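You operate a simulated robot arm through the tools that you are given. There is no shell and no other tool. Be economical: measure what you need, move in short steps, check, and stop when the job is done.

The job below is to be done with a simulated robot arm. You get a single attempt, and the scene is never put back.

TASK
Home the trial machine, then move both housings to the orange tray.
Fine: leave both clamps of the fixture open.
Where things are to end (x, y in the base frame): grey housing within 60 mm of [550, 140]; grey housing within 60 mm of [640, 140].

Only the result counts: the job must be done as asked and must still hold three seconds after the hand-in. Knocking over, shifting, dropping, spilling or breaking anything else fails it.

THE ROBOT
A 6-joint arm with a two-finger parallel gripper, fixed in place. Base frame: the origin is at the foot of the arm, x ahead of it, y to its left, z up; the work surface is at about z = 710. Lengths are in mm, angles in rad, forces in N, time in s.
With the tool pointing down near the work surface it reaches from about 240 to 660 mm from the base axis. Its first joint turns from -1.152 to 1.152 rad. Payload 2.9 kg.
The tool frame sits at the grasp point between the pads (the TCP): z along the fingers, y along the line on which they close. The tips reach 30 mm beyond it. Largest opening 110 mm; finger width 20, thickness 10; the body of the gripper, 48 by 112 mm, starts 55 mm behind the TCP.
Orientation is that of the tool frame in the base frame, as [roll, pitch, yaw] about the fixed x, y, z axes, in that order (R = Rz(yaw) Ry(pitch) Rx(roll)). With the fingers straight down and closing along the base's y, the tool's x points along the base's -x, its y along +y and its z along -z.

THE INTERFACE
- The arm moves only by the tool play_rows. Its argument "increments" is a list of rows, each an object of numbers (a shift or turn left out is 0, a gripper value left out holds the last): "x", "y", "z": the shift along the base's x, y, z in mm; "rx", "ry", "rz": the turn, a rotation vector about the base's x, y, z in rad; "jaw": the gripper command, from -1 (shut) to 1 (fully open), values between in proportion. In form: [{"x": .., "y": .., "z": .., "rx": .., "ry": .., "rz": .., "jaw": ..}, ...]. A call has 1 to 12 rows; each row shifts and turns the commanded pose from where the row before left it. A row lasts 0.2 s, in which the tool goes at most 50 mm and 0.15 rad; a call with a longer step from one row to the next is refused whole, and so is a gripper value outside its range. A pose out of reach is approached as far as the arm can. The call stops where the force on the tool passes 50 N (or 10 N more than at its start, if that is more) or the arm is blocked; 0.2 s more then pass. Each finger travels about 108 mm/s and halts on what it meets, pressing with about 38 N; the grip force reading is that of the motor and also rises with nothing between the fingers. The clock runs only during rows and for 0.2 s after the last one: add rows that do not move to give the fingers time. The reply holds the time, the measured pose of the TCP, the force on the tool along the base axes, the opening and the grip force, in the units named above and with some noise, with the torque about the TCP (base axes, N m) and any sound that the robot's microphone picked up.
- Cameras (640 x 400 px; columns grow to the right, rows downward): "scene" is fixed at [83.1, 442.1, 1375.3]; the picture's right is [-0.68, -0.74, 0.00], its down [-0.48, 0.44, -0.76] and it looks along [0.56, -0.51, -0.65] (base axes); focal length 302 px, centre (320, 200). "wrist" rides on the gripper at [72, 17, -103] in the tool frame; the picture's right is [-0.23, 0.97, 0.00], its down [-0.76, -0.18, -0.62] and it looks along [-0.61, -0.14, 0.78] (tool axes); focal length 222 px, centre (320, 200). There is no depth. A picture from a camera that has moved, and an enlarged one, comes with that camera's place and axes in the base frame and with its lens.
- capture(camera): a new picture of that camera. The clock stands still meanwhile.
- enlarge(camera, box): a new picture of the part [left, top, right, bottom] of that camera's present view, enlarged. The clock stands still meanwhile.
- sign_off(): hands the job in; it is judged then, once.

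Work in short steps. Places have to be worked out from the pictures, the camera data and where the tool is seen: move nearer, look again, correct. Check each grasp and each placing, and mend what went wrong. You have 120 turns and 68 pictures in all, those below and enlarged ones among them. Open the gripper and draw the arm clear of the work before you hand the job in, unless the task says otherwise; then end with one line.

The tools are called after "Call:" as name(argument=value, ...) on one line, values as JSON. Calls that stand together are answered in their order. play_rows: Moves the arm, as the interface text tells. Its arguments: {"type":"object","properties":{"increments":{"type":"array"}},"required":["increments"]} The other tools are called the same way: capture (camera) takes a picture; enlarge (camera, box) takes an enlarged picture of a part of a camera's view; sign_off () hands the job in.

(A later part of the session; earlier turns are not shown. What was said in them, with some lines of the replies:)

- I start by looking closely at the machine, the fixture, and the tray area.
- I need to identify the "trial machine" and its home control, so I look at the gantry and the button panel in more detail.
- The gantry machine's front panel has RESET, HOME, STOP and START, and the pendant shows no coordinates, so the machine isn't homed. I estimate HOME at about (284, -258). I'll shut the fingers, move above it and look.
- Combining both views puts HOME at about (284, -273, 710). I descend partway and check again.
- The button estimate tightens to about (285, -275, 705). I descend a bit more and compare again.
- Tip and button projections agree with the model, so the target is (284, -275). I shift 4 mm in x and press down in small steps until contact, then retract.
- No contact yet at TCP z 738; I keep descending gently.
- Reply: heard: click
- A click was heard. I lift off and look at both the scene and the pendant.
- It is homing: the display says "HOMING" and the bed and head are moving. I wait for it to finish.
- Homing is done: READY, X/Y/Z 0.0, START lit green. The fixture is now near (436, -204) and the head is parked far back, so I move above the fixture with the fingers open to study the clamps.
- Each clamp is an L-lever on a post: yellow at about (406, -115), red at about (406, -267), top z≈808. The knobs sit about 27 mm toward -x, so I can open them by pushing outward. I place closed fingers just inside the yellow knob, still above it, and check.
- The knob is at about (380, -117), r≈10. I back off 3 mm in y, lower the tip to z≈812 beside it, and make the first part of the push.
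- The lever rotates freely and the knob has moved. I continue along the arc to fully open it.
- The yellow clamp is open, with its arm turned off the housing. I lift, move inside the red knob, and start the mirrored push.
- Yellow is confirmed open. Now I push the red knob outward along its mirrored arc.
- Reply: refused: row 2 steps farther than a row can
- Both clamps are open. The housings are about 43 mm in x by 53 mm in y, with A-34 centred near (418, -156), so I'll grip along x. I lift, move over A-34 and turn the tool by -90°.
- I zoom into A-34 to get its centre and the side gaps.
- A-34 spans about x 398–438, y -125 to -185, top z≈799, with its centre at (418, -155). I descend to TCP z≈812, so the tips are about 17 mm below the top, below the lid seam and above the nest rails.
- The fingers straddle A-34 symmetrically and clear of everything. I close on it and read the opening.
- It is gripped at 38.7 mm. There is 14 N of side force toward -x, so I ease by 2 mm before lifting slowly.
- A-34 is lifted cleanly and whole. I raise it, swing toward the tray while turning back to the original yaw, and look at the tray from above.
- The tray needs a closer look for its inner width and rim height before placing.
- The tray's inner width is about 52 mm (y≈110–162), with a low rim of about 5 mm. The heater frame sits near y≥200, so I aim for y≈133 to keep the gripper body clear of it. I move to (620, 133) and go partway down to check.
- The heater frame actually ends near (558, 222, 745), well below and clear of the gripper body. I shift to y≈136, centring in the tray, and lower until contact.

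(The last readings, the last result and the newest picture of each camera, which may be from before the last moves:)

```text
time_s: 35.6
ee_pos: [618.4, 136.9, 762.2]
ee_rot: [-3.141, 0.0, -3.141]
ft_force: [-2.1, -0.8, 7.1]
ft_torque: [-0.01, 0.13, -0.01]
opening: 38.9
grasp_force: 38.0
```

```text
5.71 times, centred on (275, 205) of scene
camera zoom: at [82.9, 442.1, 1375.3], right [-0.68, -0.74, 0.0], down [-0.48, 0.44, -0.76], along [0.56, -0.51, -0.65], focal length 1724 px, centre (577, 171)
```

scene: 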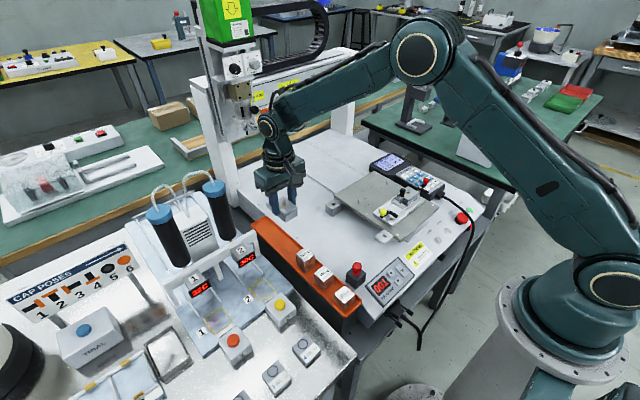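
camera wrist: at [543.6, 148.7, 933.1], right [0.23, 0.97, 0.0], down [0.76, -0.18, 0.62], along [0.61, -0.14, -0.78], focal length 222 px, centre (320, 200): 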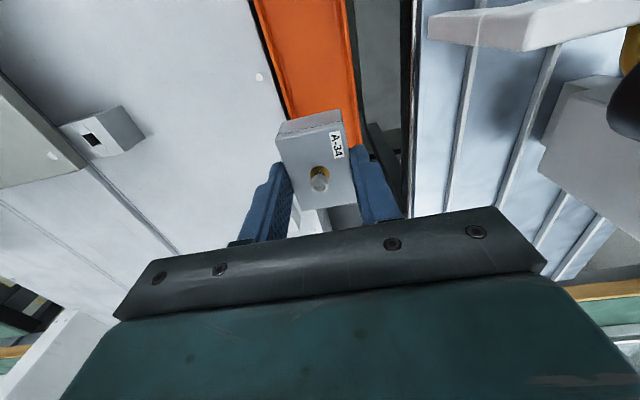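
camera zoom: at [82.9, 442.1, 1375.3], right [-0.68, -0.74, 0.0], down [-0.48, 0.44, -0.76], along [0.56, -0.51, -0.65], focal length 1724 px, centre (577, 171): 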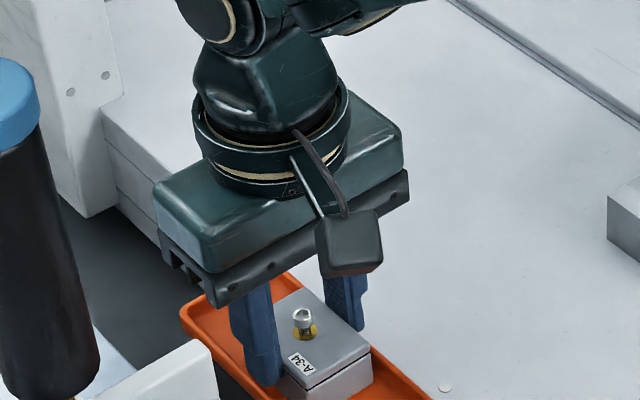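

Contact at 7 N, and the housing sits inside the tray. I open the jaws modestly to about 62 mm and rise straight up.

Call:
play_rows(increments=[{"jaw": -0.1}, {"jaw": 0.05}, {}, {"z": 15}, {"z": 25}, {"z": 40}, {"z": 45}, {}])

Call:
enlarge(camera="scene", box=[235, 170, 315, 240])

Call:
capture(camera="wrist")

```text
time_s: 37.4
ee_pos: [616.6, 137.2, 887.2]
ee_rot: [3.14, 0.0, -3.141]
ft_force: [0.3, -0.1, -0.2]
ft_torque: [0.0, 0.01, -0.01]
opening: 58.0
grasp_force: 0.1
```

```text
5.71 times, centred on (275, 205) of scene
camera zoom: at [83.1, 442.1, 1375.3], right [-0.68, -0.74, 0.0], down [-0.48, 0.44, -0.76], along [0.56, -0.51, -0.65], focal length 1724 px, centre (577, 171)
```

zoom: 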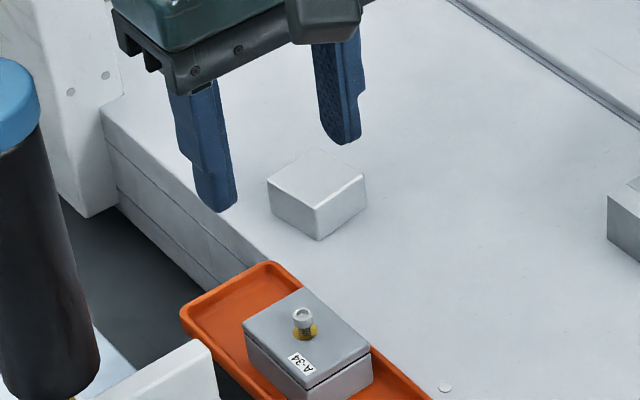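

```text
20 pictures are left
camera wrist: at [542.9, 153.6, 989.7], right [0.23, 0.97, 0.0], down [0.76, -0.18, 0.62], along [0.61, -0.14, -0.78], focal length 222 px, centre (320, 200)
```

wrist: 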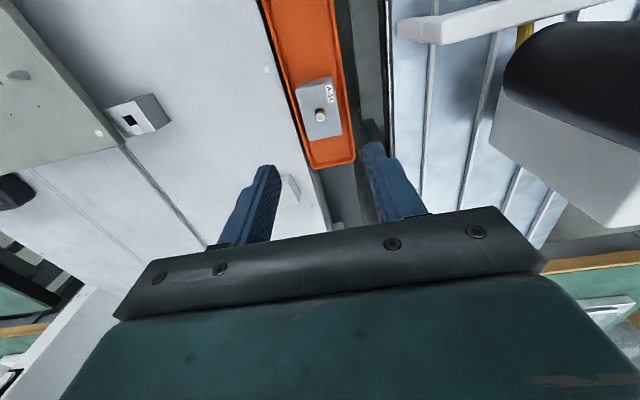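

A-34 sits flat in the tray near (618, 137). Now I go back for A-52, centred near (417, -226), rotating the tool again on the way.

Call:
play_rows(increments=[{"z": 20, "jaw": 0.6}, {"x": -18.2, "y": -33, "rz": -0.1428}, {"x": -18.2, "y": -33, "rz": -0.1428}, {"x": -18.2, "y": -33, "rz": -0.1428}, {"x": -18.2, "y": -33, "rz": -0.1428}, {"x": -18.2, "y": -33, "rz": -0.1428}, {"x": -18.2, "y": -33, "rz": -0.1428}, {"x": -18.2, "y": -33, "rz": -0.1428}, {"x": -18.2, "y": -33, "rz": -0.1428}, {"x": -18.2, "y": -33, "rz": -0.1428}, {"x": -18.2, "y": -33, "rz": -0.1428}, {"x": -18.2, "y": -33, "rz": -0.1428}])

Call:
enlarge(camera="wrist", box=[220, 40, 420, 200])

```text
time_s: 40.0
ee_pos: [422.1, -227.0, 908.1]
ee_rot: [3.141, 0.0, 1.571]
ft_force: [0.0, -0.6, -0.3]
ft_torque: [0.0, -0.01, -0.04]
opening: 88.0
grasp_force: 0.1
```

```text
2.50 times, centred on (320, 120) of wrist
camera zoom: at [437.3, -155.1, 1011.1], right [0.97, -0.23, 0.0], down [-0.18, -0.76, 0.62], along [-0.14, -0.61, -0.78], focal length 555 px, centre (320, 400)
```

zoom: 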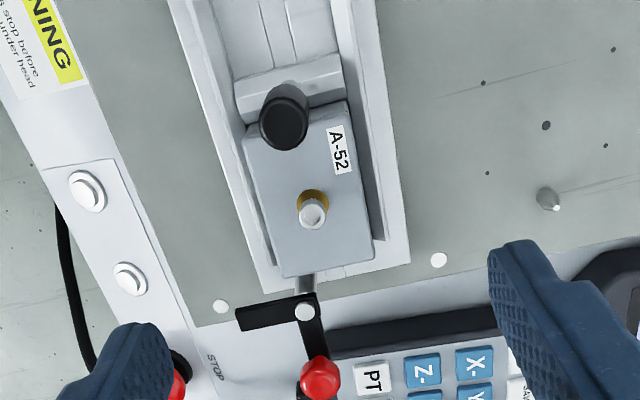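

A-52 is centred at about (419, -226), as expected. I shift -2 mm in x and descend to the same grasp height.

Call:
play_rows(increments=[{"x": -2, "z": -30}, {"z": -30}, {"z": -20}, {"z": -10}, {"z": -5}, {}])

Call:
enlarge(camera="scene", box=[360, 164, 456, 224])

```text
time_s: 41.4
ee_pos: [414.8, -227.5, 811.4]
ee_rot: [3.141, 0.001, 1.569]
ft_force: [-0.2, 0.0, -0.5]
ft_torque: [0.01, -0.03, -0.03]
opening: 88.0
grasp_force: 0.2
```

```text
6.67 times, centred on (408, 194) of scene
camera zoom: at [83.1, 442.1, 1375.3], right [-0.68, -0.74, 0.0], down [-0.48, 0.44, -0.76], along [0.56, -0.51, -0.65], focal length 2011 px, centre (-267, 240)
```

zoom: 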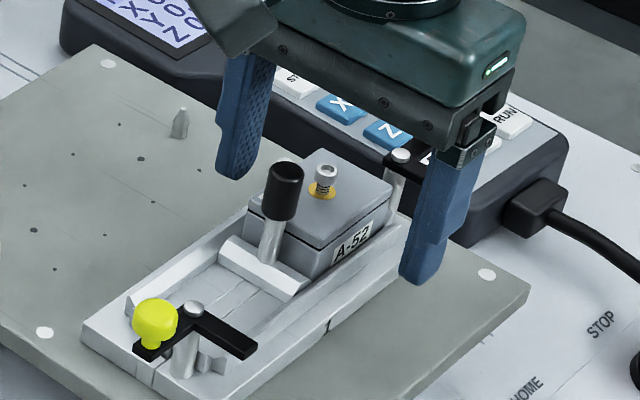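

The pose is good, so I close on A-52.

Call:
play_rows(increments=[{"jaw": -1}, {}, {}, {}])

```text
time_s: 42.4
ee_pos: [417.9, -226.8, 811.0]
ee_rot: [3.137, 0.002, 1.573]
ft_force: [11.8, -0.2, 0.0]
ft_torque: [-0.03, -0.45, 0.09]
opening: 39.1
grasp_force: 37.8
```

It is gripped at 39.1 mm with +12 N of side force, so I ease +2.5 mm in x and lift slowly.

Call:
play_rows(increments=[{"x": 2}, {"x": 0.8}, {"z": 3}, {"z": 4}, {"z": 8}, {"z": 15}, {"z": 30}, {"z": 35}, {}])

Call:
enlarge(camera="scene", box=[340, 124, 456, 224])

```text
time_s: 44.4
ee_pos: [418.5, -228.1, 905.6]
ee_rot: [3.14, 0.0, 1.571]
ft_force: [-0.1, 0.4, -0.4]
ft_torque: [0.03, -0.02, 0.0]
opening: 38.7
grasp_force: 37.9
```

```text
4.00 times, centred on (398, 174) of scene
camera zoom: at [83.1, 442.1, 1375.3], right [-0.68, -0.74, 0.0], down [-0.48, 0.44, -0.76], along [0.56, -0.51, -0.65], focal length 1206 px, centre (8, 304)
```

zoom: 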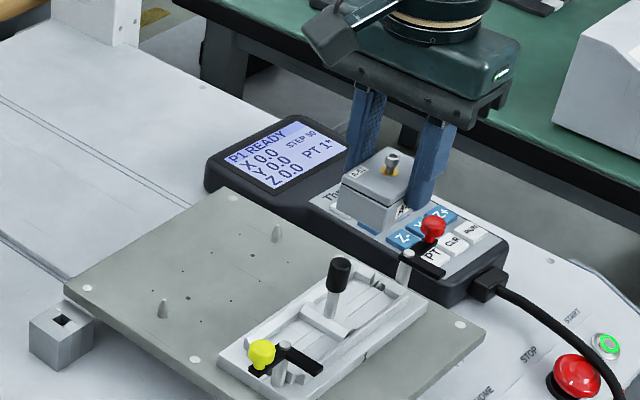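

A-52 is held and the machine still shows READY. I carry it to the tray above (538, 137), turning back.

Call:
play_rows(increments=[{"x": 11, "y": 33.2, "rz": 0.1428}, {"x": 11, "y": 33.2, "rz": 0.1428}, {"x": 11, "y": 33.2, "rz": 0.1428}, {"x": 11, "y": 33.2, "rz": 0.1428}, {"x": 11, "y": 33.2, "rz": 0.1428}, {"x": 11, "y": 33.2, "rz": 0.1428}, {"x": 11, "y": 33.2, "rz": 0.1428}, {"x": 11, "y": 33.2, "rz": 0.1428}, {"x": 11, "y": 33.2, "rz": 0.1428}, {"x": 11, "y": 33.2, "rz": 0.1428}, {"x": 11, "y": 33.2, "rz": 0.1428}, {}])

Call:
play_rows(increments=[{"z": -35}, {"z": -35}, {}])

Call:
capture(camera="wrist")

Call:
enlarge(camera="scene", box=[210, 150, 340, 270])

```text
time_s: 47.0
ee_pos: [541.4, 139.5, 906.3]
ee_rot: [3.142, 0.001, -3.141]
ft_force: [-0.5, 0.1, -0.6]
ft_torque: [0.01, 0.0, 0.02]
opening: 38.6
grasp_force: 38.5
```

```text
time_s: 47.8
ee_pos: [538.9, 139.8, 835.5]
ee_rot: [-3.14, 0.001, -3.141]
ft_force: [0.4, -0.8, -0.5]
ft_torque: [-0.01, 0.01, -0.01]
opening: 39.1
grasp_force: 37.8
```

```text
16 pictures are left
camera wrist: at [465.6, 156.1, 938.1], right [0.23, 0.97, 0.0], down [0.76, -0.18, 0.62], along [0.61, -0.14, -0.78], focal length 222 px, centre (320, 200)
```

wrist: 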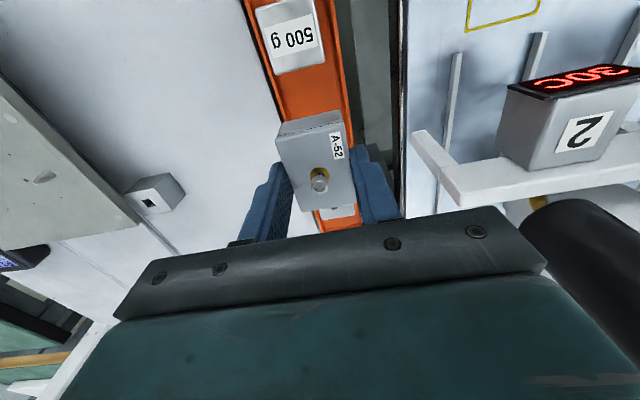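

```text
3.33 times, centred on (275, 210) of scene
camera zoom: at [83.1, 442.1, 1375.3], right [-0.68, -0.74, 0.0], down [-0.48, 0.44, -0.76], along [0.56, -0.51, -0.65], focal length 1005 px, centre (470, 167)
```

zoom: 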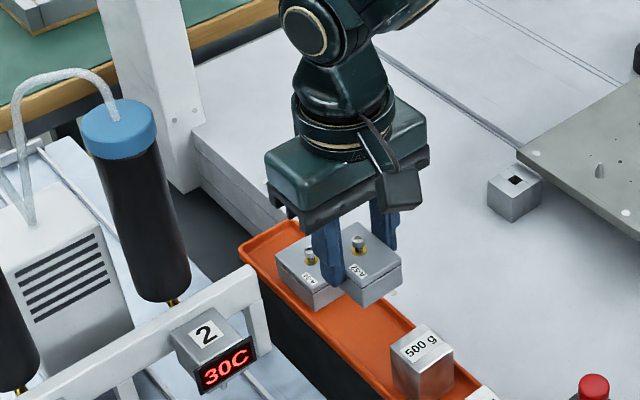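

Aligned: the 500 g weight ends at about x 488, A-34 starts at about x 588, and the frame is at y≥219. I lower to contact at the same height as before.

Call:
play_rows(increments=[{"y": -2, "z": -25}, {"z": -25}, {"z": -14}, {"z": -4}, {"z": -3}, {"z": -2}, {}])

```text
time_s: 49.4
ee_pos: [539.1, 137.3, 763.5]
ee_rot: [3.141, -0.001, 3.141]
ft_force: [-0.7, -0.1, -0.2]
ft_torque: [0.02, 0.0, 0.01]
opening: 38.9
grasp_force: 37.7
```

Call:
play_rows(increments=[{"z": -1.5}, {"z": -1.5}, {"z": -1}, {}])

```text
time_s: 50.4
ee_pos: [539.6, 138.4, 762.8]
ee_rot: [3.142, 0.004, 3.139]
ft_force: [-6.3, -4.6, 25.1]
ft_torque: [-0.2, 0.53, 0.05]
opening: 38.7
grasp_force: 38.2
```

Firm contact at 25 N. I relieve it by 2 mm, then release modestly and rise.

Call:
play_rows(increments=[{"z": 2}, {"jaw": -0.1}, {"jaw": 0.05}, {}, {"z": 15}, {"z": 25}, {"z": 40}, {"z": 45}, {}])

Call:
enlarge(camera="scene", box=[210, 150, 340, 270])

Call:
capture(camera="wrist")

```text
time_s: 52.4
ee_pos: [539.6, 139.6, 886.0]
ee_rot: [-3.141, -0.001, 3.14]
ft_force: [-0.4, 0.1, -0.8]
ft_torque: [0.0, 0.01, 0.0]
opening: 57.8
grasp_force: 0.1
```

```text
3.33 times, centred on (275, 210) of scene
camera zoom: at [83.1, 442.1, 1375.3], right [-0.68, -0.74, 0.0], down [-0.48, 0.44, -0.76], along [0.56, -0.51, -0.65], focal length 1005 px, centre (470, 167)
```

zoom: 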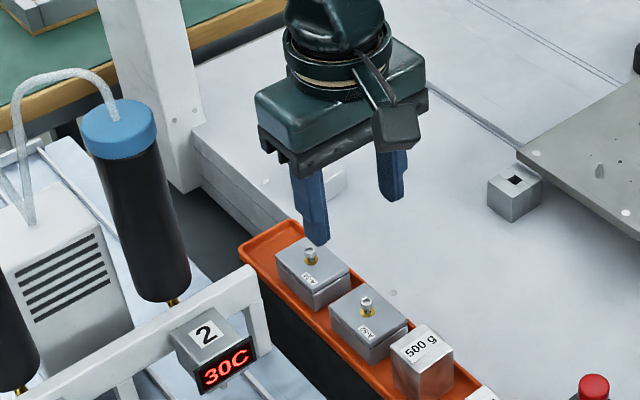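

```text
13 pictures are left
camera wrist: at [465.0, 155.9, 989.1], right [0.23, 0.97, 0.0], down [0.76, -0.18, 0.62], along [0.61, -0.14, -0.78], focal length 222 px, centre (320, 200)
```

wrist: 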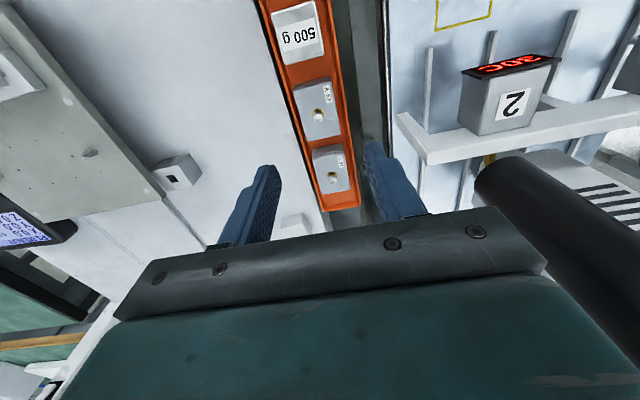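

Both housings lie flat in the tray at about (540, 138) and (618, 137). I draw the arm up and clear with the gripper open, then take a final check.

Call:
play_rows(increments=[{"z": 45}, {"x": -20, "y": -40, "z": 20, "jaw": 1}, {"x": -20, "y": -40, "z": 20}, {"x": -20, "y": -40, "z": 20}, {"x": -20, "y": -40, "z": 20}, {}, {}])

Call:
capture(camera="scene")

Call:
enlarge(camera="scene", box=[240, 140, 480, 290])

```text
time_s: 54.0
ee_pos: [461.9, -22.5, 1010.3]
ee_rot: [-3.141, 0.0, -3.142]
ft_force: [0.4, 0.2, 0.1]
ft_torque: [0.03, -0.03, 0.03]
opening: 110.1
grasp_force: 0.1
```

```text
12 pictures are left
```

scene: 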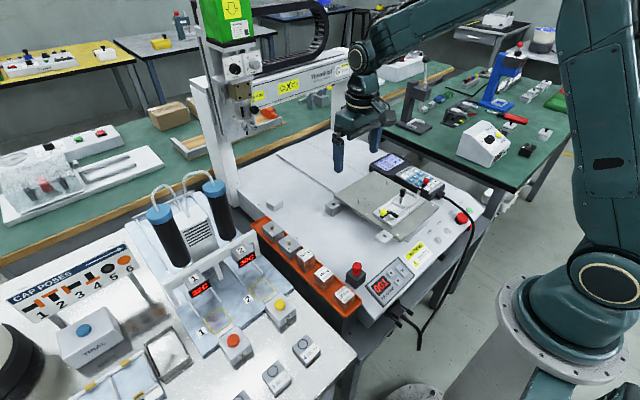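

```text
2.67 times, centred on (360, 215) of scene
camera zoom: at [83.1, 442.1, 1375.3], right [-0.68, -0.74, 0.0], down [-0.48, 0.44, -0.76], along [0.56, -0.51, -0.65], focal length 804 px, centre (213, 160)
```

zoom: 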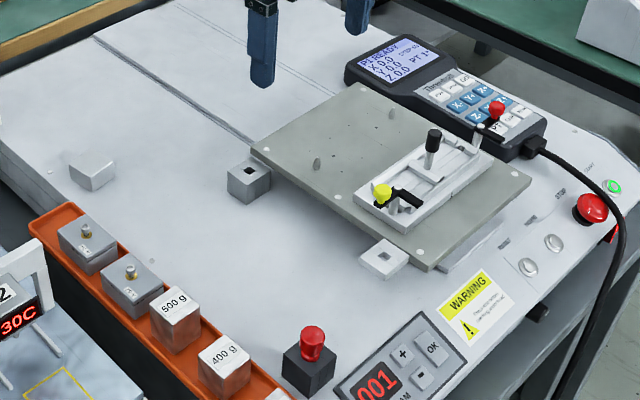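

The machine reads READY at 0.0/0.0/0.0. Both housings are in the orange tray, both clamps are open and the arm is clear, so I hand in.

Call:
sign_off()

```text
The job is handed in.
```

I homed the machine (its pendant reads READY at 0.0/0.0/0.0) and moved both grey housings to the orange tray at about (540, 138) and (618, 137), leaving both clamps open.
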